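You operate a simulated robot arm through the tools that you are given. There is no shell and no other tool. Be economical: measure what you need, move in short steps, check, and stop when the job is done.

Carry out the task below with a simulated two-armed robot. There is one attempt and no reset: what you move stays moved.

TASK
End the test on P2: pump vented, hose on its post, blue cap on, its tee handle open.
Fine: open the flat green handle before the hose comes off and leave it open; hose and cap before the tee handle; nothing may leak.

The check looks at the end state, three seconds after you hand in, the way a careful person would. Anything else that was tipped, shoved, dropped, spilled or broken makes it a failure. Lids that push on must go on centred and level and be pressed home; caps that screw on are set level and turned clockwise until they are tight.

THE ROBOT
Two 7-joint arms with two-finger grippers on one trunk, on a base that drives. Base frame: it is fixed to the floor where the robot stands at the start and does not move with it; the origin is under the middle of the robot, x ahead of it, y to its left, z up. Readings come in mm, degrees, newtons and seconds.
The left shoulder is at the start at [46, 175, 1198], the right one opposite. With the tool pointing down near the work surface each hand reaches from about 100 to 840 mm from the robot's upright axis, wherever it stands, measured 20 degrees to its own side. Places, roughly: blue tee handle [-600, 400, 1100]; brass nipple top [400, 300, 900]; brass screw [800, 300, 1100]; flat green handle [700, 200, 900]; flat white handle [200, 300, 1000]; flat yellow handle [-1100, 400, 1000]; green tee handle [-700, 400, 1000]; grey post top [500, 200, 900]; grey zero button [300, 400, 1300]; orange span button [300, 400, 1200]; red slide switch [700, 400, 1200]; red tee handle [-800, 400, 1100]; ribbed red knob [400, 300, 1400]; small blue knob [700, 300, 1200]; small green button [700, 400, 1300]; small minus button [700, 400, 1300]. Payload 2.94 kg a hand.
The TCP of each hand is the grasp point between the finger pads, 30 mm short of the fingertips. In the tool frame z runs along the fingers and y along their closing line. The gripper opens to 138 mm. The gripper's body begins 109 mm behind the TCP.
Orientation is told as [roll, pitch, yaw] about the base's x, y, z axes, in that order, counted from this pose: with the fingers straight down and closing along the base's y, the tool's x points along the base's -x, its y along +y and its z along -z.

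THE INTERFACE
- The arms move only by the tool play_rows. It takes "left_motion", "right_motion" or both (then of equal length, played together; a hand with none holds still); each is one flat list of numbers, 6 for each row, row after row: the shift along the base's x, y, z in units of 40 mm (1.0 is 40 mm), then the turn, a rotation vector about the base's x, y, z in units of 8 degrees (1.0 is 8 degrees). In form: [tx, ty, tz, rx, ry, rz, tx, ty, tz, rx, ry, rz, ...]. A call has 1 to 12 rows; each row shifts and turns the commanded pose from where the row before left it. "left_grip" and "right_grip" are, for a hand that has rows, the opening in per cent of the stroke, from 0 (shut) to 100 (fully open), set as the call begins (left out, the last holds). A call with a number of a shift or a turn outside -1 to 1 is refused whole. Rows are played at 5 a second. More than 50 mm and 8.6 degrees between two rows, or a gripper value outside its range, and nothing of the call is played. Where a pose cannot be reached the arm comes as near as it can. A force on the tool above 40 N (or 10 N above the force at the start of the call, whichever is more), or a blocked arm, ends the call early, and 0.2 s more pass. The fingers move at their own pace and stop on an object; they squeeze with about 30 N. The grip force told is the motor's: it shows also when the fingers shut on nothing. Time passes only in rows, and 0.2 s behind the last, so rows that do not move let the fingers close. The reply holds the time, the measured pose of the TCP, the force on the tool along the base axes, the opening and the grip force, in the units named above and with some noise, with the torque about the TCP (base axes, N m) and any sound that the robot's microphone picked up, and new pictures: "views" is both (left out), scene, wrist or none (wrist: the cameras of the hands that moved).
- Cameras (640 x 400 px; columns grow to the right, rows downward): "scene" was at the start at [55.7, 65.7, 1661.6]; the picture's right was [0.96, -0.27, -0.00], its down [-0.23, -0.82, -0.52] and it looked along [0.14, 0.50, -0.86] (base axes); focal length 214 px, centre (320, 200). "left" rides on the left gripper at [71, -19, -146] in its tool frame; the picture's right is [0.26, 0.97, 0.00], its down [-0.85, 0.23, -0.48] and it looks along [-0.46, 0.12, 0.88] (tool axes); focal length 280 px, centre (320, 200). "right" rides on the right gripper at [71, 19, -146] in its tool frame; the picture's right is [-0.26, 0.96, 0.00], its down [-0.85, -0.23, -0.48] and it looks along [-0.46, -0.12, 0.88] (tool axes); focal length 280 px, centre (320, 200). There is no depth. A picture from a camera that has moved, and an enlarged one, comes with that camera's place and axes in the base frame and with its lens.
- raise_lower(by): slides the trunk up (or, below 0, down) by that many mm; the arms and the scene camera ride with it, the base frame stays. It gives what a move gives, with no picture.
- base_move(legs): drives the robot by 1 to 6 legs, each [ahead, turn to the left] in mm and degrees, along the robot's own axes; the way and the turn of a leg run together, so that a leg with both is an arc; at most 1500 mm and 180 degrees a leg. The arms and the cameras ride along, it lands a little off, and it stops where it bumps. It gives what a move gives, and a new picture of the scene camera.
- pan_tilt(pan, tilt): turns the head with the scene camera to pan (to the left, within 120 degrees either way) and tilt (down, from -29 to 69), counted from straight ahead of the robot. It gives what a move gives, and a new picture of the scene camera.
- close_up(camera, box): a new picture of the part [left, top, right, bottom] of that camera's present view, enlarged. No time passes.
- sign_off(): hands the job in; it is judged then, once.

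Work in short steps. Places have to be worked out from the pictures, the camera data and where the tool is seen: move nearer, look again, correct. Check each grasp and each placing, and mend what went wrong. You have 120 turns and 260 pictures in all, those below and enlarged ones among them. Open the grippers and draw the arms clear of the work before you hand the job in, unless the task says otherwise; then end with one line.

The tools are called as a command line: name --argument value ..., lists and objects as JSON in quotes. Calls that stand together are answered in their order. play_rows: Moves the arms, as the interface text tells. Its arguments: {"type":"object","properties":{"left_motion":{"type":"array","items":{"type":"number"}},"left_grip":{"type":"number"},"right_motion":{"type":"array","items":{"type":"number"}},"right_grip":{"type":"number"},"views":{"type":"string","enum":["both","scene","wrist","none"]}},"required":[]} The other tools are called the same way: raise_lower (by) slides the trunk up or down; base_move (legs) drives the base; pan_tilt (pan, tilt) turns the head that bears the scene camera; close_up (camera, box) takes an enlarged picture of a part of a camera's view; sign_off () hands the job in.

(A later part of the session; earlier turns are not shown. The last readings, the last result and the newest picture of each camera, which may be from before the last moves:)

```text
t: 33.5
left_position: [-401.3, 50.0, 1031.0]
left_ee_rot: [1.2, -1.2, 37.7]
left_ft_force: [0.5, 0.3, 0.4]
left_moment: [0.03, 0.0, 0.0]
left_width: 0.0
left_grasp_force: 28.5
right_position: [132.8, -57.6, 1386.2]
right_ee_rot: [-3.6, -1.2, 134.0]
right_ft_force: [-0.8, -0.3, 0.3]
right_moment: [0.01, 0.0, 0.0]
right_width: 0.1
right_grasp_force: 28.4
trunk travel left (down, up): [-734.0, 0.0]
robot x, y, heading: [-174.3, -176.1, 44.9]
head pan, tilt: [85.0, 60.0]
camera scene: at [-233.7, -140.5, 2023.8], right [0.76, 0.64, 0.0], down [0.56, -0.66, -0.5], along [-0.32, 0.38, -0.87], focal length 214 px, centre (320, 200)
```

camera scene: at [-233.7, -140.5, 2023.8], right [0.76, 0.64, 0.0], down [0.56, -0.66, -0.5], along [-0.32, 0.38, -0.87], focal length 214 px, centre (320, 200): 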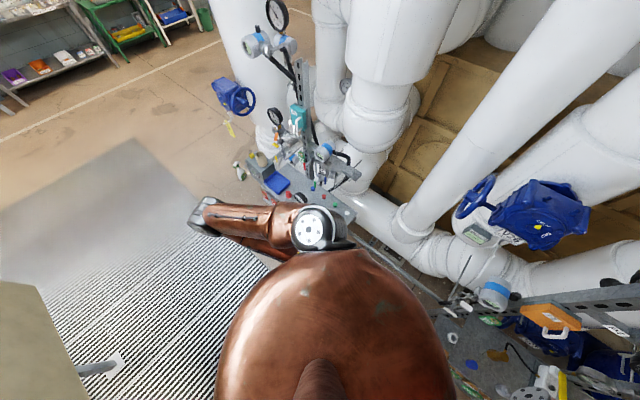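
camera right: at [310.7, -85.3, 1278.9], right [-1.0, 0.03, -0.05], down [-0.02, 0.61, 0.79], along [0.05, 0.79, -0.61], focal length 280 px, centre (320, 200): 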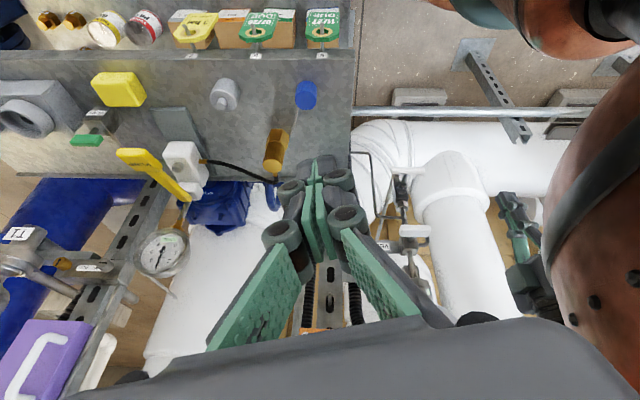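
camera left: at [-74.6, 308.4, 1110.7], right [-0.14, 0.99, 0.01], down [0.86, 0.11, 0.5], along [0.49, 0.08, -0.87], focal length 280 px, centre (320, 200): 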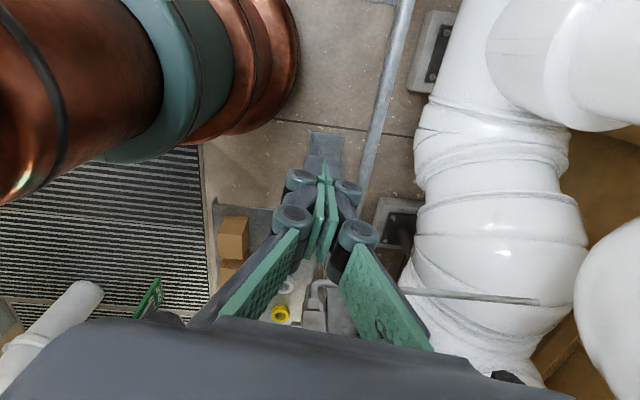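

Clear of everything. Now back a bit more, turn right, drive ahead along the bench, and turn to face it (+y).

base_move --legs '[[-200, 0], [0, -55], [680, 0]]'

base_move --legs '[[0, 100]]'

pan_tilt --pan 0 --tilt 50

```text
t: 40.9
left_position: [417.1, -112.4, 1029.9]
left_ee_rot: [1.2, -1.2, -16.2]
left_ft_force: [0.0, 0.4, 0.4]
left_moment: [-0.02, -0.04, -0.03]
left_width: 0.0
left_grasp_force: 28.7
right_position: [644.2, -607.3, 1388.1]
right_ee_rot: [-3.6, -1.1, 80.1]
right_ft_force: [-0.2, 0.6, -0.2]
right_moment: [0.02, 0.0, 0.04]
right_width: 0.2
right_grasp_force: 28.4
trunk travel left (down, up): [-734.0, 0.0]
robot x, y, heading: [368.0, -429.8, -8.8]
head pan, tilt: [85.0, 60.0]
camera scene: at [360.8, -360.0, 2023.8], right [0.97, -0.24, 0.0], down [-0.21, -0.84, -0.5], along [0.12, 0.49, -0.87], focal length 214 px, centre (320, 200)
```

scene: 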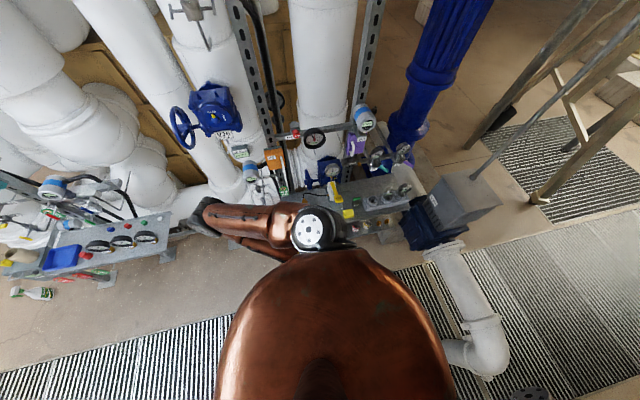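

```text
t: 45.5
left_position: [44.4, -428.2, 1030.4]
left_ee_rot: [1.1, -1.2, 82.9]
left_ft_force: [0.7, 0.2, -0.6]
left_moment: [-0.04, 0.01, -0.04]
left_width: 0.0
left_grasp_force: 28.1
right_position: [499.5, -125.4, 1387.2]
right_ee_rot: [-3.7, -1.1, 179.3]
right_ft_force: [-0.1, 0.5, 0.5]
right_moment: [0.0, 0.0, -0.01]
right_width: 0.0
right_grasp_force: 28.1
trunk travel left (down, up): [-734.0, 0.0]
robot x, y, heading: [365.2, -425.7, 90.6]
head pan, tilt: [85.0, 60.0]
camera scene: at [299.0, -443.8, 2023.8], right [0.08, 1.0, 0.0], down [0.86, -0.07, -0.5], along [-0.5, 0.04, -0.87], focal length 214 px, centre (320, 200)
```

scene: 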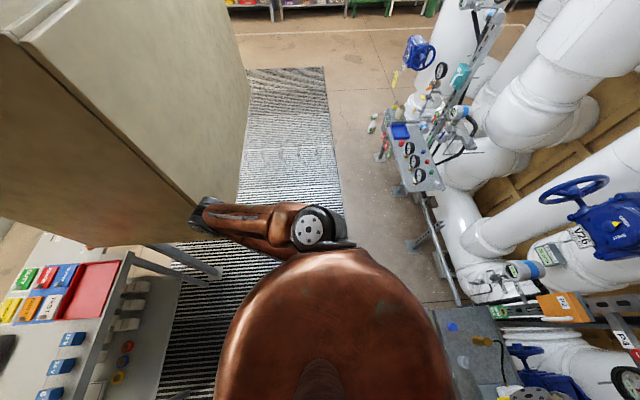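

```text
t: 47.0
left_position: [46.0, -428.1, 1031.6]
left_ee_rot: [1.3, -1.2, 83.1]
left_ft_force: [-0.3, 0.2, -0.2]
left_moment: [0.0, 0.02, -0.02]
left_width: 0.0
left_grasp_force: 28.5
right_position: [497.8, -125.0, 1387.1]
right_ee_rot: [-3.6, -1.1, 179.2]
right_ft_force: [-0.3, 0.7, 0.3]
right_moment: [0.0, 0.0, -0.06]
right_width: 0.0
right_grasp_force: 28.2
trunk travel left (down, up): [-734.0, 0.0]
robot x, y, heading: [363.6, -427.3, 90.5]
head pan, tilt: [0.0, 50.0]
camera scene: at [364.7, -372.1, 2036.4], right [1.0, 0.01, 0.0], down [0.01, -0.77, -0.64], along [-0.01, 0.64, -0.77], focal length 214 px, centre (320, 200)
```

scene: 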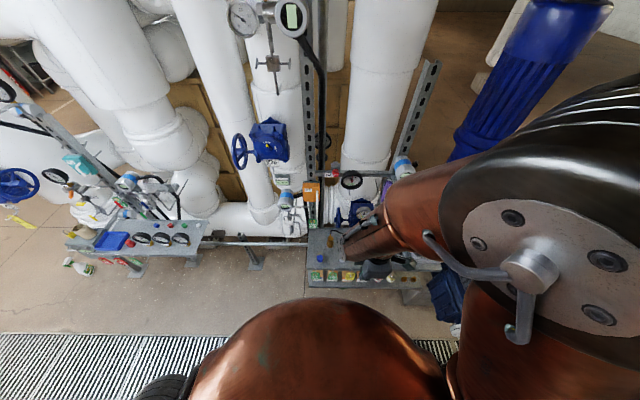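

Now I stand facing the bench from about (364, −427). I bring the left hand forward (away from the cabinet) and turn the right hand so its camera looks toward the bench.

play_rows --left_motion '[0.3, 1, 0.3, 0, 0, 0, 0.3, 1, 0.3, 0, 0, 0, 0.3, 1, 0.3, 0, 0, 0, 0.3, 1, 0.3, 0, 0, 0, 0.3, 1, 0.3, 0, 0, 0, 0.3, 1, 0.3, 0, 0, 0, 0.3, 1, 0.3, 0, 0, 0, 0.3, 1, 0.3, 0, 0, 0, 0.3, 0, 0.3, 0, 0, 0, 0.3, 0, 0.3, 0, 0, 0, 0.3, 0, 0.3, 0, 0, 0]' --right_motion '[0.3, 0, 0, 0, 0, -1, 0.3, 0, 0, 0, 0, -1, 0.3, 0, 0, 0, 0, -1, 0.3, 0, 0, 0, 0, -1, 0.3, 0, 0, 0, 0, -1, 0.3, 0, 0, 0, 0, -1, 0.3, 0, 0, 0, 0, -1, 0, 0, 0, 0, 0, -1, 0, 0, 0, 0, 0, -1, 0, 0, 0, 0, 0, -1, 0, 0, 0, 0, 0, -1]' --views "none"

raise_lower --by -250

pan_tilt --pan 0 --tilt 50

close_up --camera "left" --box '[0, 0, 640, 400]'

close_up --camera "right" --box '[0, 0, 640, 400]'

```text
t: 49.5
left_position: [48.7, -419.1, 1034.2]
left_ee_rot: [1.2, -1.3, 83.0]
left_ft_force: [1.4, -0.4, -0.4]
left_moment: [0.01, -0.03, -0.01]
left_width: 0.3
left_grasp_force: 28.6
left hand out of reach, approached as far as the arm can: row 1, 2, 3, 4, 5, 6, 7, 8, 9, 10, 11
right_position: [514.9, -134.0, 1371.7]
right_ee_rot: [-3.7, -1.1, 91.3]
right_ft_force: [0.5, 0.4, 0.1]
right_moment: [-0.01, -0.02, 0.01]
right_width: 0.1
right_grasp_force: 28.4
right hand out of reach, approached as far as the arm can: row 1, 2, 3, 4, 5, 6, 7
trunk travel left (down, up): [-734.0, 0.0]
robot x, y, heading: [369.3, -427.2, 90.7]
head pan, tilt: [0.0, 50.0]
```

```text
t: 52.0
left_position: [47.9, -416.8, 785.4]
left_ee_rot: [1.2, -1.2, 83.0]
left_ft_force: [0.2, 0.0, -0.1]
left_moment: [0.0, 0.02, -0.01]
left_width: 0.0
left_grasp_force: 28.3
right_position: [515.2, -132.9, 1120.8]
right_ee_rot: [-3.7, -1.0, 91.3]
right_ft_force: [0.7, 0.2, 0.2]
right_moment: [0.01, 0.01, -0.02]
right_width: 0.0
right_grasp_force: 27.8
trunk travel left (down, up): [-484.0, 250.0]
robot x, y, heading: [366.6, -433.1, 90.4]
head pan, tilt: [0.0, 50.0]
```

```text
t: 52.6
left_position: [47.7, -418.0, 782.3]
left_ee_rot: [1.1, -1.2, 82.9]
left_ft_force: [0.6, -0.2, -0.1]
left_moment: [0.0, -0.03, 0.01]
left_width: 0.0
left_grasp_force: 28.4
right_position: [516.0, -133.1, 1120.2]
right_ee_rot: [-3.5, -1.1, 91.3]
right_ft_force: [0.6, 0.2, -0.4]
right_moment: [-0.01, 0.01, -0.01]
right_width: 0.0
right_grasp_force: 28.7
trunk travel left (down, up): [-484.0, 250.0]
robot x, y, heading: [365.3, -426.3, 90.5]
head pan, tilt: [0.0, 50.0]
camera scene: at [364.6, -352.8, 1786.8], right [1.0, 0.01, 0.0], down [0.01, -0.77, -0.64], along [0.0, 0.64, -0.77], focal length 214 px, centre (320, 200)
```

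scene: 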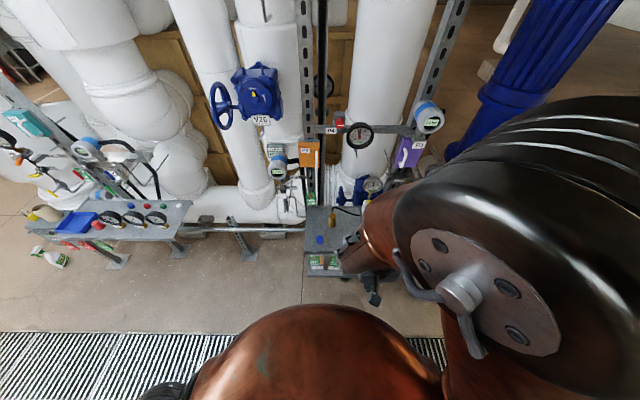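

```text
1.00 times, centred on (320, 200) of left (not enlarged: the box is as wide or as high as the picture)
camera zoom: at [60.5, -493.3, 928.0], right [-0.99, -0.14, 0.01], down [-0.12, 0.86, 0.5], along [-0.08, 0.49, -0.87], focal length 280 px, centre (320, 200)
```

zoom: 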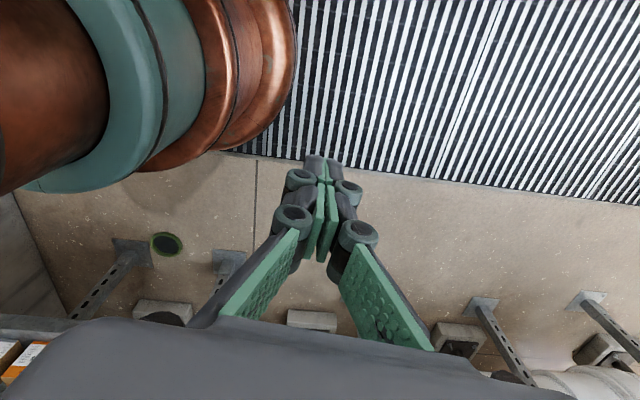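

```text
1.00 times, centred on (320, 200) of right (not enlarged: the box is as wide or as high as the picture)
camera zoom: at [488.0, -205.8, 1264.4], right [-0.97, 0.24, -0.06], down [0.18, 0.84, 0.51], along [0.17, 0.48, -0.86], focal length 280 px, centre (320, 200)
```

zoom: 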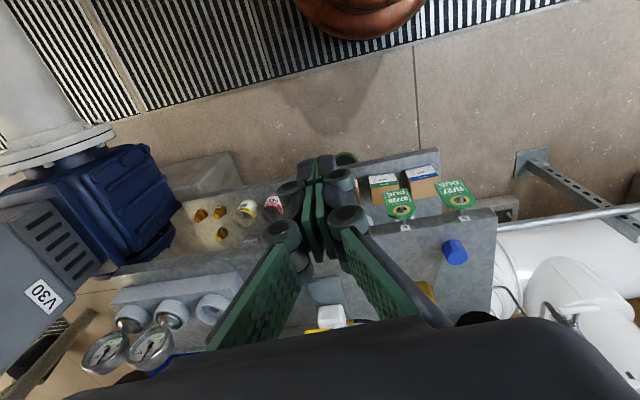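

The left hand was stuck only because of the upward part. I move it ahead (+y) at its present height.

play_rows --left_motion '[0, 1, 0, 0, 0, 0, 0, 1, 0, 0, 0, 0, 0, 1, 0, 0, 0, 0, 0, 1, 0, 0, 0, 0, 0, 1, 0, 0, 0, 0, 0, 1, 0, 0, 0, 0]' --views "scene"

```text
t: 54.0
left_position: [48.0, -176.1, 782.8]
left_ee_rot: [1.2, -1.1, 82.9]
left_ft_force: [-0.3, 0.6, -0.3]
left_moment: [-0.04, -0.03, 0.02]
left_width: 0.0
left_grasp_force: 28.4
right_position: [515.5, -131.7, 1121.3]
right_ee_rot: [-3.6, -1.1, 91.3]
right_ft_force: [0.3, 0.3, -0.9]
right_moment: [-0.03, 0.05, -0.02]
right_width: 0.0
right_grasp_force: 28.7
trunk travel left (down, up): [-484.0, 250.0]
robot x, y, heading: [366.9, -429.1, 90.6]
head pan, tilt: [0.0, 50.0]
camera scene: at [364.9, -351.3, 1786.7], right [1.0, 0.01, 0.0], down [0.01, -0.77, -0.64], along [-0.01, 0.64, -0.77], focal length 214 px, centre (320, 200)
```

scene: 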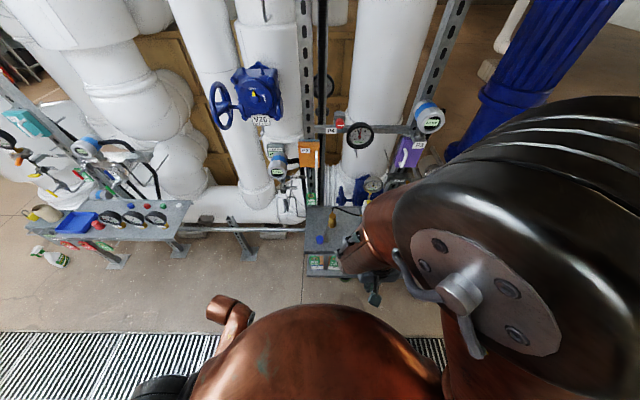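

It moves freely now; I raise it to about z 1100.

play_rows --left_motion '[0.2, 0, 1, 0, 0, 0, 0.2, 0, 1, 0, 0, 0, 0.2, 0, 1, 0, 0, 0, 0.2, 0, 1, 0, 0, 0, 0.2, 0, 1, 0, 0, 0, 0.2, 0, 1, 0, 0, 0, 0.2, 0, 1, 0, 0, 0, 0.2, 0, 1, 0, 0, 0]' --views "both"

```text
t: 55.8
left_position: [82.2, -62.6, 962.8]
left_ee_rot: [1.1, -1.1, 82.9]
left_ft_force: [0.4, -0.3, -0.2]
left_moment: [0.04, 0.0, 0.0]
left_width: 0.0
left_grasp_force: 28.5
left hand out of reach, approached as far as the arm can: row 2, 3, 4, 5, 6, 7, 8
right_position: [515.6, -133.6, 1119.9]
right_ee_rot: [-3.5, -1.1, 91.2]
right_ft_force: [1.3, 0.1, 1.1]
right_moment: [0.03, 0.02, -0.02]
right_width: 0.0
right_grasp_force: 28.2
trunk travel left (down, up): [-484.0, 250.0]
robot x, y, heading: [366.9, -428.3, 90.4]
head pan, tilt: [0.0, 50.0]
camera scene: at [364.9, -353.2, 1786.8], right [1.0, 0.01, 0.0], down [0.01, -0.77, -0.64], along [-0.01, 0.64, -0.77], focal length 214 px, centre (320, 200)
camera left: at [93.8, -138.1, 1106.7], right [-0.99, -0.14, 0.01], down [-0.12, 0.86, 0.5], along [-0.08, 0.49, -0.87], focal length 280 px, centre (320, 200)
```

scene: 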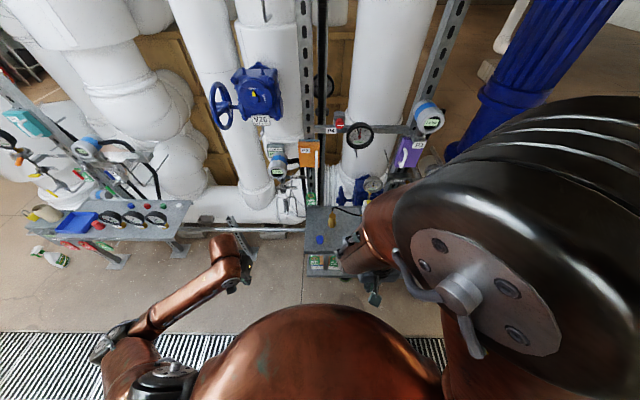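
left: 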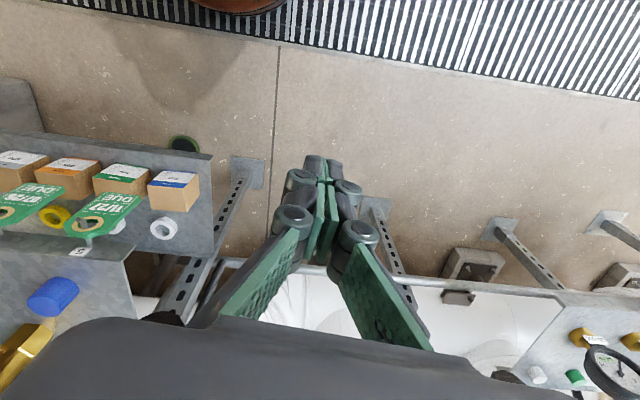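

The left arm is usable now. Cap is at about (359,158,877), green handle about (714,201,940), hose nut about (414,252,909), post about (480,145,900). I bring the right hand over the bench for a close look at the pump and green handle.

play_rows --right_motion '[0.27, 0.9, -0.19, 0, 0, 0, 0.27, 0.9, -0.19, 0, 0, 0, 0.27, 0.9, -0.19, 0, 0, 0, 0.27, 0.9, -0.19, 0, 0, 0, 0.27, 0.9, -0.19, 0, 0, 0, 0.27, 0.9, -0.19, 0, 0, 0, 0.27, 0.9, -0.19, 0, 0, 0]'

```text
t: 57.4
left_position: [80.9, -62.3, 962.1]
left_ee_rot: [1.1, -1.1, 83.0]
left_ft_force: [0.3, 1.5, -0.2]
left_moment: [0.01, -0.01, 0.01]
left_width: 0.0
left_grasp_force: 28.1
right_position: [440.9, -22.6, 1035.6]
right_ee_rot: [-3.6, -1.1, 91.3]
right_ft_force: [-0.2, 0.0, -0.7]
right_moment: [0.0, 0.0, -0.02]
right_width: 0.0
right_grasp_force: 28.4
right hand out of reach, approached as far as the arm can: row 1, 2, 3, 4, 5, 6, 7
trunk travel left (down, up): [-484.0, 250.0]
robot x, y, heading: [367.9, -427.1, 90.2]
head pan, tilt: [0.0, 50.0]
camera scene: at [363.9, -351.9, 1786.8], right [1.0, 0.01, 0.0], down [0.01, -0.77, -0.64], along [0.0, 0.64, -0.77], focal length 214 px, centre (320, 200)
camera right: at [412.9, -97.0, 1180.1], right [-0.97, 0.24, -0.06], down [0.18, 0.84, 0.51], along [0.17, 0.48, -0.86], focal length 280 px, centre (320, 200)
```

scene: 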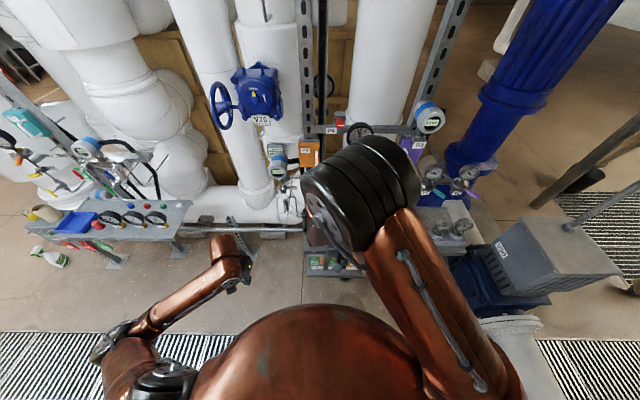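
right: 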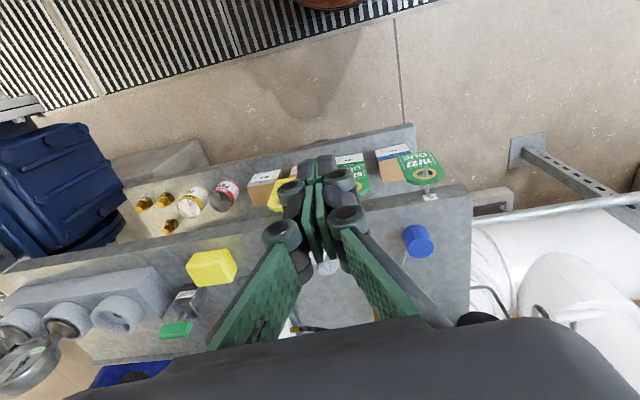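

The right arm is folded elbow-up over the hand. I swing it outward (+x) first to unfold the elbow to the side.

play_rows --right_motion '[1, 0, 0, 0, 0, 0, 1, 0, 0, 0, 0, 0, 1, 0, 0, 0, 0, 0, 1, 0, 0, 0, 0, 0]' --views "scene"

```text
t: 58.4
left_position: [82.1, -63.2, 963.4]
left_ee_rot: [1.2, -1.1, 82.9]
left_ft_force: [-0.4, -0.5, -0.8]
left_moment: [-0.01, 0.02, -0.02]
left_width: 0.0
left_grasp_force: 28.2
right_position: [517.6, -102.7, 1029.3]
right_ee_rot: [-3.6, -1.2, 91.3]
right_ft_force: [0.9, 0.0, 0.1]
right_moment: [-0.01, 0.02, 0.0]
right_width: 0.0
right_grasp_force: 28.3
right hand out of reach, approached as far as the arm can: row 1, 2, 3, 4
trunk travel left (down, up): [-484.0, 250.0]
robot x, y, heading: [363.0, -426.2, 90.6]
head pan, tilt: [0.0, 50.0]
camera scene: at [365.3, -352.7, 1786.8], right [1.0, 0.01, 0.0], down [0.01, -0.77, -0.64], along [-0.01, 0.64, -0.77], focal length 214 px, centre (320, 200)
```

scene: 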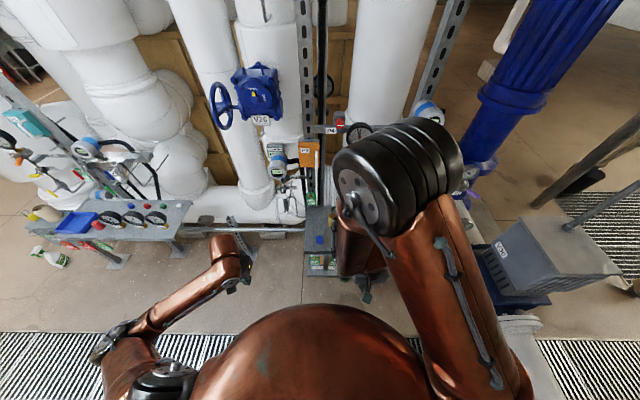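

I lower the hand in front of the bench to let the arm unfold.

play_rows --right_motion '[0, -0.5, -1, 0, 0, 0, 0, -0.5, -1, 0, 0, 0, 0, -0.5, -1, 0, 0, 0, 0, -0.5, -1, 0, 0, 0]' --views "scene"

```text
t: 59.4
left_position: [82.2, -61.2, 962.5]
left_ee_rot: [1.2, -1.1, 83.1]
left_ft_force: [0.1, 0.3, -0.1]
left_moment: [-0.02, 0.01, -0.01]
left_width: 0.0
left_grasp_force: 28.6
right_position: [516.0, -183.5, 870.1]
right_ee_rot: [-3.7, -1.0, 91.3]
right_ft_force: [0.2, 0.5, 0.6]
right_moment: [0.0, 0.02, -0.02]
right_width: 0.0
right_grasp_force: 28.8
trunk travel left (down, up): [-484.0, 250.0]
robot x, y, heading: [366.4, -432.1, 90.2]
head pan, tilt: [0.0, 50.0]
camera scene: at [366.7, -351.3, 1786.7], right [1.0, 0.01, 0.0], down [0.01, -0.77, -0.64], along [-0.01, 0.64, -0.77], focal length 214 px, centre (320, 200)
```

scene: 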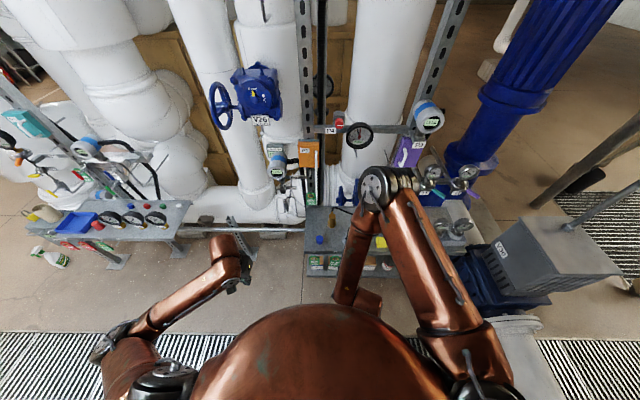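

Now I swing the hand to the right at this height.

play_rows --right_motion '[1, -0.4, 0, 0, 0, 0, 1, -0.4, 0, 0, 0, 0, 1, -0.4, 0, 0, 0, 0, 1, -0.4, 0, 0, 0, 0, 1, 0, 0, 0, 0, 0, 1, 0, 0, 0, 0, 0]' --views "scene"

```text
t: 60.8
left_position: [83.7, -62.9, 963.6]
left_ee_rot: [1.2, -1.2, 83.0]
left_ft_force: [0.8, 0.0, 0.4]
left_moment: [0.0, 0.04, -0.01]
left_width: 0.0
left_grasp_force: 28.4
right_position: [741.1, -238.6, 868.0]
right_ee_rot: [-3.5, -1.0, 91.4]
right_ft_force: [-0.1, 0.1, 0.3]
right_moment: [0.02, 0.06, 0.0]
right_width: 0.0
right_grasp_force: 28.2
right hand out of reach, approached as far as the arm can: row 4
trunk travel left (down, up): [-484.0, 250.0]
robot x, y, heading: [365.9, -430.8, 90.3]
head pan, tilt: [0.0, 50.0]
camera scene: at [367.9, -354.2, 1786.9], right [1.0, 0.01, 0.0], down [0.0, -0.77, -0.64], along [-0.01, 0.64, -0.77], focal length 214 px, centre (320, 200)
```

scene: 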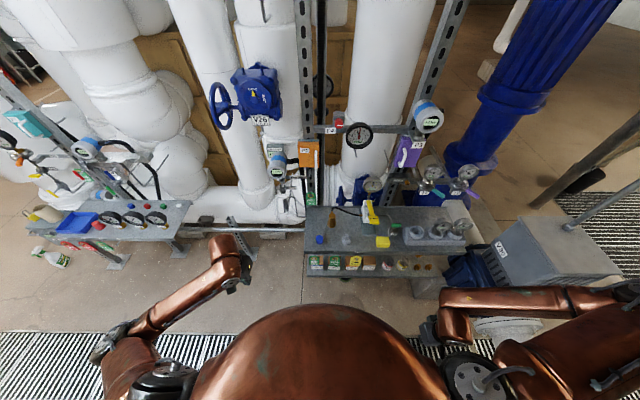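

Both arms now have elbows outward and the scene view is free. I enlarge the bench.

close_up --camera "scene" --box '[250, 130, 370, 270]'

close_up --camera "scene" --box '[310, 170, 430, 270]'

```text
2.86 times, centred on (310, 200) of scene
camera zoom: at [367.9, -354.2, 1786.9], right [1.0, 0.01, 0.0], down [0.0, -0.77, -0.64], along [-0.01, 0.64, -0.77], focal length 613 px, centre (349, 200)
```

zoom: 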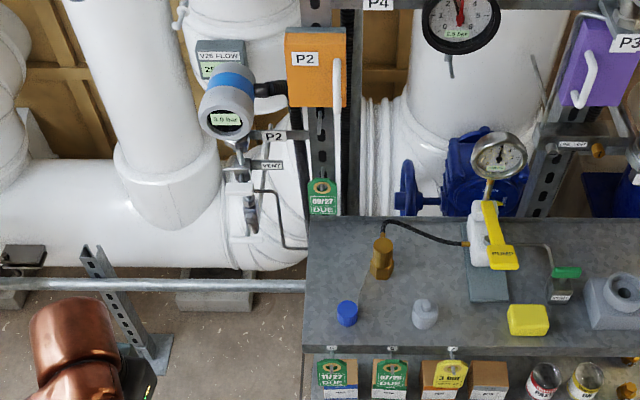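

```text
4.00 times, centred on (370, 220) of scene
camera zoom: at [367.9, -354.2, 1786.9], right [1.0, 0.01, 0.0], down [0.0, -0.77, -0.64], along [-0.01, 0.64, -0.77], focal length 858 px, centre (120, 120)
```

zoom: 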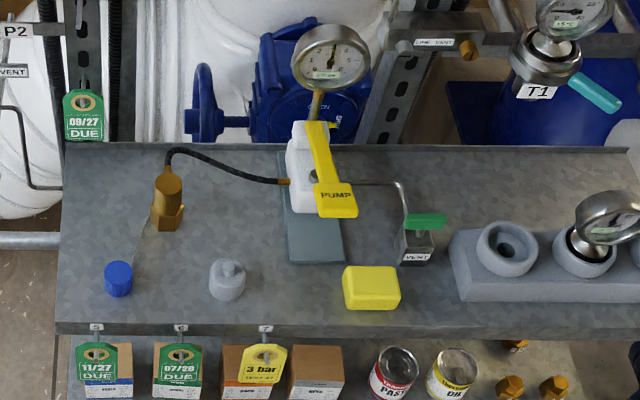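

The vent block with its green handle stands at about (714,200,930). I bring the right hand up and forward for a close view.

play_rows --right_motion '[0, 0.6, 0.7, 0, 0, 0, 0, 0.6, 0.7, 0, 0, 0, 0, 0.6, 0.7, 0, 0, 0, 0, 0.6, 0.7, 0, 0, 0, 0, 0.6, 0.7, 0, 0, 0, 0, 0.6, 0.7, 0, 0, 0, 0, 0.6, 0.7, 0, 0, 0, 0, 0.6, 0.5, 0, 0, 0]' --views "both"

```text
t: 62.6
left_position: [81.4, -62.2, 961.7]
left_ee_rot: [1.2, -1.1, 83.0]
left_ft_force: [1.1, -0.4, -0.7]
left_moment: [0.03, 0.02, -0.04]
left_width: 0.0
left_grasp_force: 28.0
right_position: [739.7, -43.5, 1085.8]
right_ee_rot: [-3.6, -0.9, 91.2]
right_ft_force: [0.1, -0.4, 0.3]
right_moment: [-0.05, 0.03, 0.01]
right_width: 0.2
right_grasp_force: 28.6
trunk travel left (down, up): [-484.0, 250.0]
robot x, y, heading: [363.2, -428.8, 90.4]
head pan, tilt: [0.0, 50.0]
camera scene: at [365.3, -351.5, 1786.7], right [1.0, 0.01, 0.0], down [0.01, -0.77, -0.64], along [-0.01, 0.64, -0.77], focal length 214 px, centre (320, 200)
camera right: at [712.7, -116.8, 1228.8], right [-0.97, 0.24, -0.06], down [0.18, 0.84, 0.5], along [0.17, 0.48, -0.86], focal length 280 px, centre (320, 200)
```

scene: 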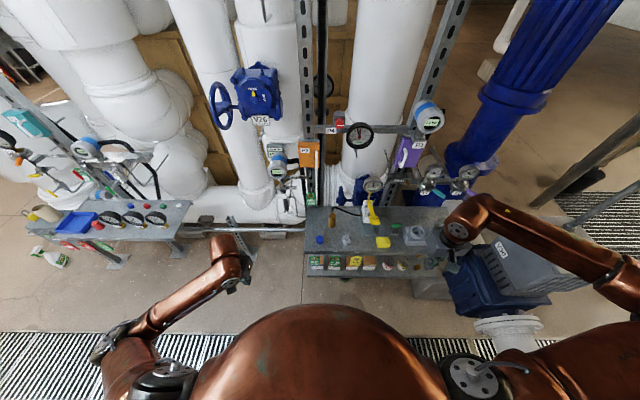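
right: 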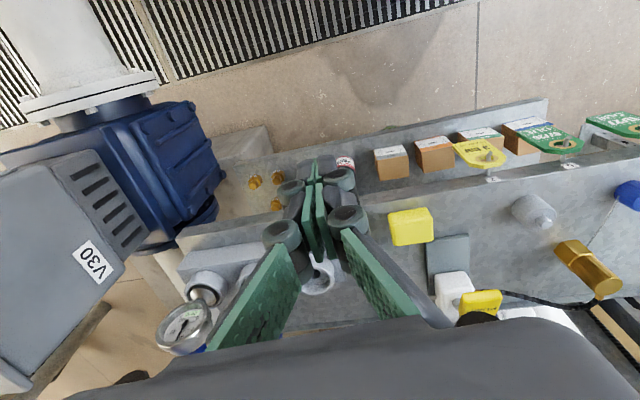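

I shift left and forward so the handle shows beside the fingers.

play_rows --right_motion '[-0.7, 0.9, 0, 0, 0, 0, -0.7, 0.9, 0, 0, 0, 0, -0.7, 0.9, 0, 0, 0, 0, -0.7, 0.9, 0, 0, 0, 0]' --views "wrist"

close_up --camera "right" --box '[140, 160, 320, 320]'

```text
t: 63.6
left_position: [80.5, -61.1, 961.9]
left_ee_rot: [1.1, -1.1, 83.0]
left_ft_force: [-1.1, 0.8, 0.9]
left_moment: [0.01, -0.05, 0.0]
left_width: 0.1
left_grasp_force: 28.2
right_position: [626.8, 100.7, 1084.4]
right_ee_rot: [-3.6, -1.0, 91.4]
right_ft_force: [-0.1, -0.8, 0.0]
right_moment: [-0.03, -0.01, 0.05]
right_width: 0.1
right_grasp_force: 28.4
trunk travel left (down, up): [-484.0, 250.0]
robot x, y, heading: [366.8, -429.8, 90.6]
head pan, tilt: [0.0, 50.0]
camera right: at [598.6, 28.4, 1228.9], right [-0.97, 0.24, -0.06], down [0.18, 0.84, 0.5], along [0.17, 0.48, -0.86], focal length 280 px, centre (320, 200)
```

right: 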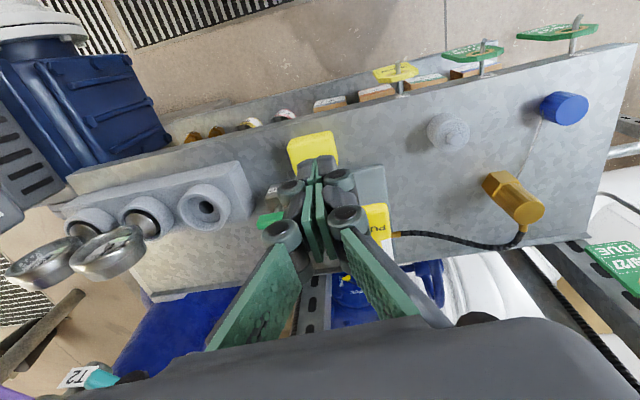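

```text
2.50 times, centred on (230, 240) of right
camera zoom: at [598.6, 28.4, 1228.9], right [-0.97, 0.24, -0.06], down [0.18, 0.84, 0.5], along [0.17, 0.48, -0.86], focal length 701 px, centre (545, 100)
```

zoom: 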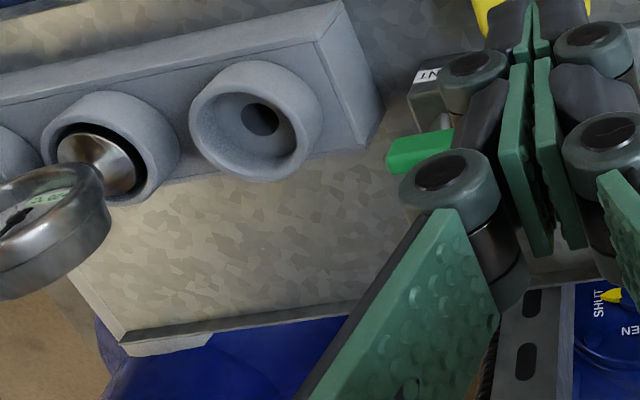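

Still hidden by a finger; shift 80 mm more to the left.

play_rows --right_motion '[-1, 0, 0, 0, 0, 0, -1, 0, 0, 0, 0, 0]' --views "none"

close_up --camera "right" --box '[120, 150, 300, 310]'

```text
t: 64.2
left_position: [81.0, -63.0, 962.9]
left_ee_rot: [1.1, -1.2, 83.0]
left_ft_force: [-0.9, -0.6, -0.2]
left_moment: [0.03, -0.01, -0.04]
left_width: 0.0
left_grasp_force: 28.1
right_position: [546.9, 98.4, 1087.7]
right_ee_rot: [-3.7, -1.0, 91.2]
right_ft_force: [-0.9, -0.2, 0.5]
right_moment: [0.01, 0.02, 0.0]
right_width: 0.0
right_grasp_force: 28.3
trunk travel left (down, up): [-484.0, 250.0]
robot x, y, heading: [363.3, -427.9, 90.4]
head pan, tilt: [0.0, 50.0]
```

```text
2.50 times, centred on (210, 230) of right
camera zoom: at [519.2, 26.3, 1229.9], right [-0.97, 0.24, -0.06], down [0.18, 0.84, 0.51], along [0.17, 0.48, -0.86], focal length 701 px, centre (595, 125)
```

zoom: 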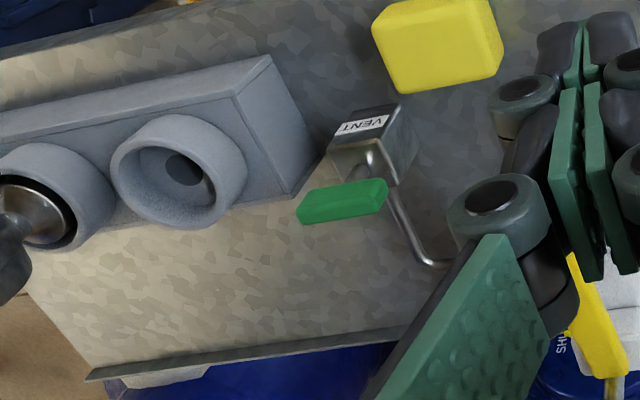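

The lever pivots on a vertical stem near (702,195) with its free end toward +x at z≈948; crosswise to the tube means shut. I'll push the free end toward +y (counter-clockwise) with closed fingers. First go above a point in front of it.

play_rows --right_motion '[1, 0.25, 0, 0, 0, 0, 1, 0.25, 0, 0, 0, 0, 1, 0.25, 0, 0, 0, 0, 1, 0.25, 0, 0, 0, 0, 0.5, 0.25, -0.5, 0, 0, 0, 0, 0, -1, 0, 0, 0, 0, 0, -1, 0, 0, 0]' --views "both"

close_up --camera "scene" --box '[350, 190, 450, 270]'

```text
t: 65.8
left_position: [80.9, -61.8, 961.9]
left_ee_rot: [1.2, -1.1, 83.0]
left_ft_force: [1.0, 1.0, -0.4]
left_moment: [-0.01, 0.02, -0.02]
left_width: 0.0
left_grasp_force: 28.3
right_position: [728.7, 151.5, 984.6]
right_ee_rot: [-3.6, -1.0, 91.2]
right_ft_force: [0.8, 0.0, 0.4]
right_moment: [-0.01, -0.01, 0.0]
right_width: 0.2
right_grasp_force: 28.2
trunk travel left (down, up): [-484.0, 250.0]
robot x, y, heading: [363.4, -428.3, 90.4]
head pan, tilt: [0.0, 50.0]
camera scene: at [365.6, -351.4, 1786.7], right [1.0, 0.01, 0.0], down [0.01, -0.77, -0.64], along [-0.01, 0.64, -0.77], focal length 214 px, centre (320, 200)
camera right: at [701.1, 78.0, 1127.6], right [-0.97, 0.24, -0.06], down [0.18, 0.84, 0.5], along [0.17, 0.48, -0.86], focal length 280 px, centre (320, 200)
```

scene: 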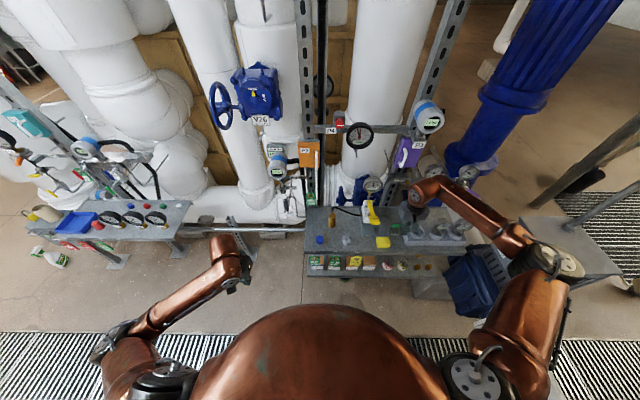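
right: 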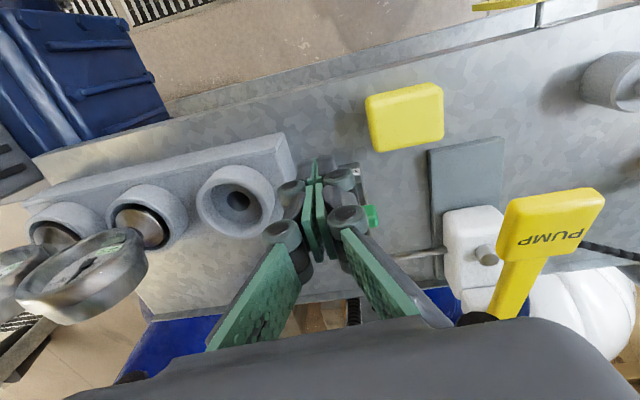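

```text
5.00 times, centred on (400, 230) of scene
camera zoom: at [365.6, -351.4, 1786.7], right [1.0, 0.01, 0.0], down [0.01, -0.77, -0.64], along [-0.01, 0.64, -0.77], focal length 1072 px, centre (-80, 50)
```

zoom: 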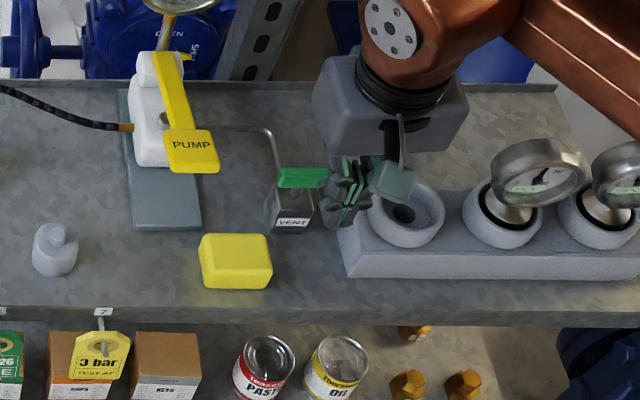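

Fingers are just in front of the lever's free end. I lower 14 mm and push gently in +y along the arc.

play_rows --right_motion '[0, 0, -0.35, 0, 0, 0, 0, 0.3, 0, 0, 0, 0, 0, 0.3, 0, 0, 0, 0, 0.04, 0.2, 0, 0, 0, 0, 0.04, 0.2, 0, 0, 0, 0, 0.04, 0.2, 0, 0, 0, 0]' --views "wrist"

close_up --camera "scene" --box '[350, 190, 450, 270]'

```text
t: 67.2
left_position: [81.9, -63.1, 962.0]
left_ee_rot: [1.2, -1.3, 82.9]
left_ft_force: [0.0, 0.9, -0.4]
left_moment: [-0.08, 0.06, -0.02]
left_width: 0.2
left_grasp_force: 28.1
right_position: [733.0, 200.9, 974.8]
right_ee_rot: [-3.5, -1.4, 91.2]
right_ft_force: [0.4, -10.5, 19.8]
right_moment: [-0.25, 0.07, 0.08]
right_width: 0.0
right_grasp_force: 28.9
trunk travel left (down, up): [-484.0, 250.0]
robot x, y, heading: [363.0, -429.4, 90.6]
head pan, tilt: [0.0, 50.0]
camera right: at [705.6, 126.3, 1117.6], right [-0.97, 0.24, -0.05], down [0.18, 0.84, 0.51], along [0.17, 0.48, -0.86], focal length 280 px, centre (320, 200)
```

right: 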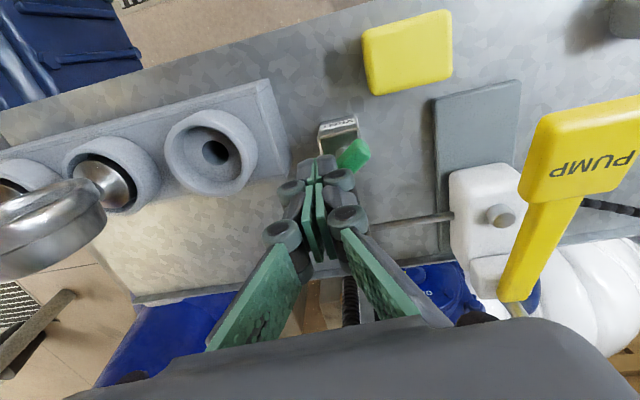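

```text
5.00 times, centred on (400, 230) of scene
camera zoom: at [364.8, -352.8, 1787.1], right [1.0, 0.01, 0.0], down [0.01, -0.77, -0.64], along [0.0, 0.64, -0.77], focal length 1072 px, centre (-80, 50)
```

zoom: 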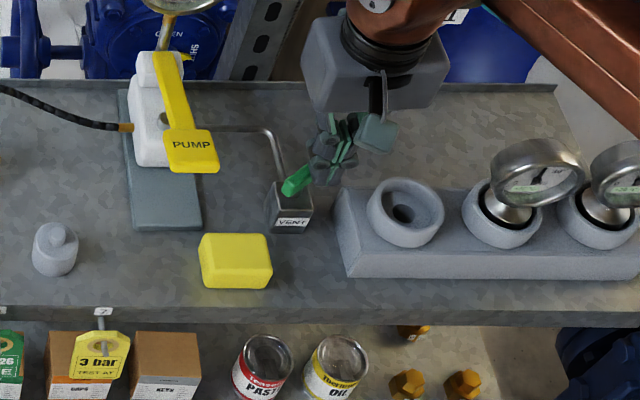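

The lever has turned about 45°, but there is an upward force — the tip may be riding on the lever. I back off, lower a little, and push again.

play_rows --right_motion '[0.1, -0.4, 0.1, 0, 0, 0, 0.1, -0.2, 0, 0, 0, 0, 0, 0, -0.2, 0, 0, 0, 0, 0, -0.1, 0, 0, 0]' --views "wrist"

close_up --camera "right" --box '[270, 90, 410, 210]'

```text
t: 68.2
left_position: [82.1, -62.6, 962.3]
left_ee_rot: [1.1, -1.2, 83.1]
left_ft_force: [0.7, -0.1, -0.1]
left_moment: [0.0, 0.02, 0.02]
left_width: 0.0
left_grasp_force: 28.7
right_position: [740.7, 174.0, 962.6]
right_ee_rot: [-3.6, -1.1, 91.3]
right_ft_force: [0.0, -0.3, -0.6]
right_moment: [0.01, 0.0, 0.01]
right_width: 0.0
right_grasp_force: 28.5
trunk travel left (down, up): [-484.0, 250.0]
robot x, y, heading: [365.8, -427.3, 90.5]
head pan, tilt: [0.0, 50.0]
camera right: at [712.8, 101.0, 1105.9], right [-0.97, 0.24, -0.06], down [0.18, 0.84, 0.51], along [0.17, 0.48, -0.86], focal length 280 px, centre (320, 200)
```

right: 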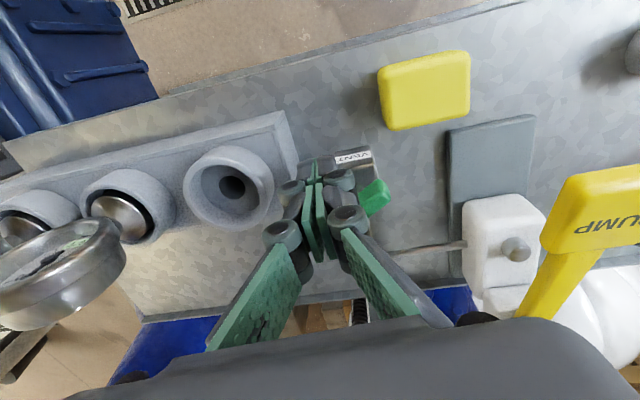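

```text
3.33 times, centred on (340, 150) of right
camera zoom: at [712.8, 101.0, 1105.9], right [-0.97, 0.24, -0.06], down [0.18, 0.84, 0.51], along [0.17, 0.48, -0.86], focal length 935 px, centre (253, 367)
```

zoom: 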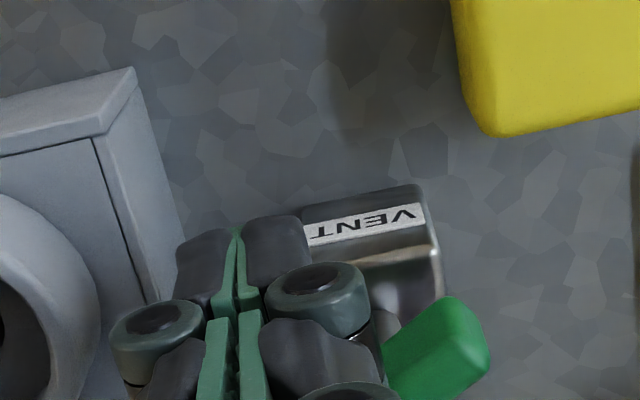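

Free of contact at z 962. Push on along the arc.

play_rows --right_motion '[-0.1, 0.35, 0, 0, 0, 0, -0.08, 0.3, 0, 0, 0, 0, -0.15, 0.25, 0, 0, 0, 0, -0.2, 0.2, 0, 0, 0, 0, -0.15, 0.12, 0, 0, 0, 0]' --views "wrist"

close_up --camera "scene" --box '[350, 190, 450, 270]'

```text
t: 69.1
left_position: [81.6, -62.3, 962.3]
left_ee_rot: [1.1, -1.1, 83.0]
left_ft_force: [0.7, 0.5, -0.1]
left_moment: [-0.03, -0.04, 0.03]
left_width: 0.1
left_grasp_force: 28.8
right_position: [737.1, 208.2, 963.7]
right_ee_rot: [-4.7, -0.4, 90.6]
right_ft_force: [10.2, -9.3, 11.5]
right_moment: [-0.16, -0.06, 0.05]
right_width: 0.0
right_grasp_force: 28.5
trunk travel left (down, up): [-484.0, 250.0]
robot x, y, heading: [370.1, -430.1, 90.0]
head pan, tilt: [0.0, 50.0]
stopped in row 4 (right hand): the force on the tool passed its limit at 46 N (the readings are from after the stop); the commanded pose is now the measured one
camera right: at [705.7, 137.1, 1107.6], right [-0.96, 0.25, -0.08], down [0.18, 0.85, 0.5], along [0.19, 0.47, -0.86], focal length 280 px, centre (320, 200)
```

right: 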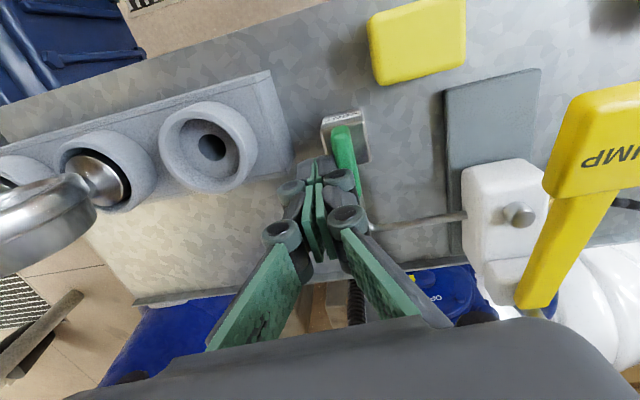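

```text
5.00 times, centred on (400, 230) of scene
camera zoom: at [364.2, -353.4, 1786.9], right [1.0, 0.0, 0.0], down [0.0, -0.77, -0.64], along [0.0, 0.64, -0.77], focal length 1072 px, centre (-80, 50)
```

zoom: 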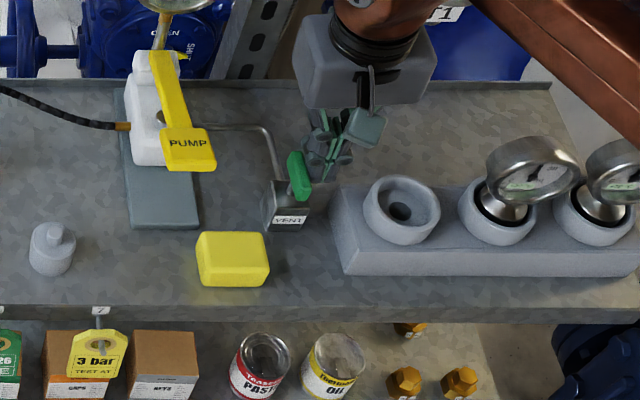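

The lever now lies along the tube (90°) and stopped firm. I back the fingers off and check the lever and the pump gauge.

play_rows --right_motion '[0.25, -0.2, 0, 0, 0, 0, 0.2, -0.3, 0.2, 0, 0, 0, 0, -0.5, 1, 0, 0, 0, 0, -0.5, 1, 0, 0, 0, 0, -0.5, 1, 0, 0, 0]' --views "none"

close_up --camera "scene" --box '[350, 160, 430, 240]'

close_up --camera "scene" --box '[255, 135, 335, 245]'

```text
t: 70.3
left_position: [82.2, -62.0, 962.9]
left_ee_rot: [1.2, -1.0, 82.9]
left_ft_force: [0.0, -0.3, -0.5]
left_moment: [0.03, -0.04, 0.02]
left_width: 0.0
left_grasp_force: 28.0
right_position: [753.3, 128.7, 1090.6]
right_ee_rot: [-4.4, -0.7, 90.7]
right_ft_force: [0.2, 1.3, -0.8]
right_moment: [0.05, -0.04, 0.01]
right_width: 0.0
right_grasp_force: 28.9
trunk travel left (down, up): [-484.0, 250.0]
robot x, y, heading: [368.7, -428.7, 90.0]
head pan, tilt: [0.0, 50.0]
```

```text
5.00 times, centred on (390, 200) of scene
camera zoom: at [365.3, -354.0, 1786.9], right [1.0, 0.0, 0.0], down [0.0, -0.77, -0.64], along [0.0, 0.64, -0.77], focal length 1072 px, centre (-30, 200)
```

zoom: 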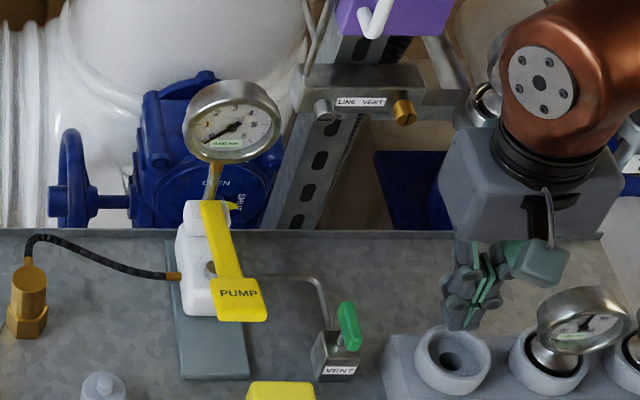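

```text
3.64 times, centred on (295, 190) of scene
camera zoom: at [365.3, -354.0, 1786.9], right [1.0, 0.0, 0.0], down [0.0, -0.77, -0.64], along [0.0, 0.64, -0.77], focal length 780 px, centre (411, 236)
```

zoom: 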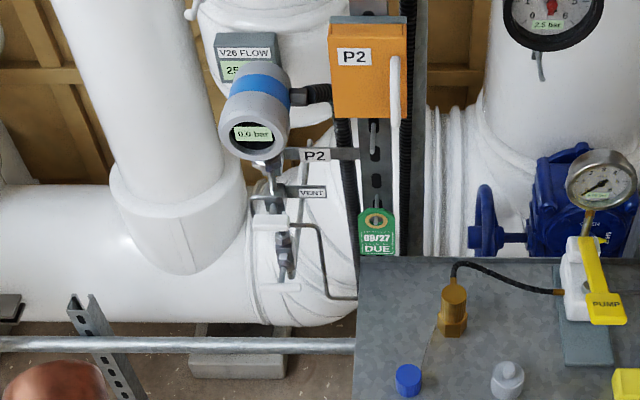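

P2 now reads 0.0 bar and the pump gauge has dropped: pump vented. Next I look at the hose nut, post and cap closely with the left hand's camera.

play_rows --left_motion '[1, 0.4, 0.3, 0, 0, 0, 1, 0.5, 0.5, 0, 0, 0, 1, 0.5, 0.3, 0, 0, 0, 1, 0.5, 0, 0, 0, 0]' --views "both"

```text
t: 71.3
left_position: [243.7, 16.4, 1006.5]
left_ee_rot: [1.4, -1.0, 82.9]
left_ft_force: [0.2, -0.4, 0.2]
left_moment: [0.0, 0.04, 0.01]
left_width: 0.0
left_grasp_force: 28.4
right_position: [754.5, 129.5, 1088.8]
right_ee_rot: [-4.2, -0.6, 90.7]
right_ft_force: [-0.2, 0.5, 0.7]
right_moment: [-0.01, -0.01, 0.01]
right_width: 0.0
right_grasp_force: 27.6
trunk travel left (down, up): [-484.0, 250.0]
robot x, y, heading: [369.4, -428.2, 90.3]
head pan, tilt: [0.0, 50.0]
camera scene: at [368.2, -351.4, 1786.7], right [1.0, 0.0, 0.0], down [0.0, -0.77, -0.64], along [0.0, 0.64, -0.77], focal length 214 px, centre (320, 200)
camera left: at [256.6, -59.2, 1150.7], right [-0.99, -0.14, 0.02], down [-0.12, 0.86, 0.5], along [-0.08, 0.49, -0.87], focal length 280 px, centre (320, 200)
```

scene: 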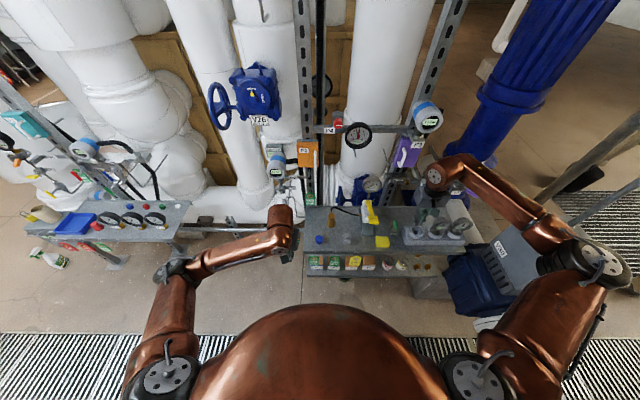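
left: 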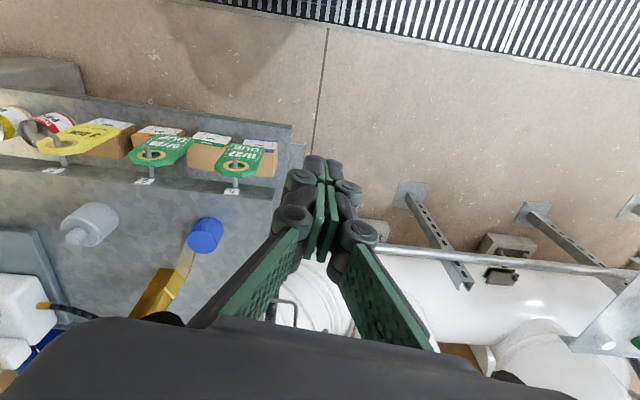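

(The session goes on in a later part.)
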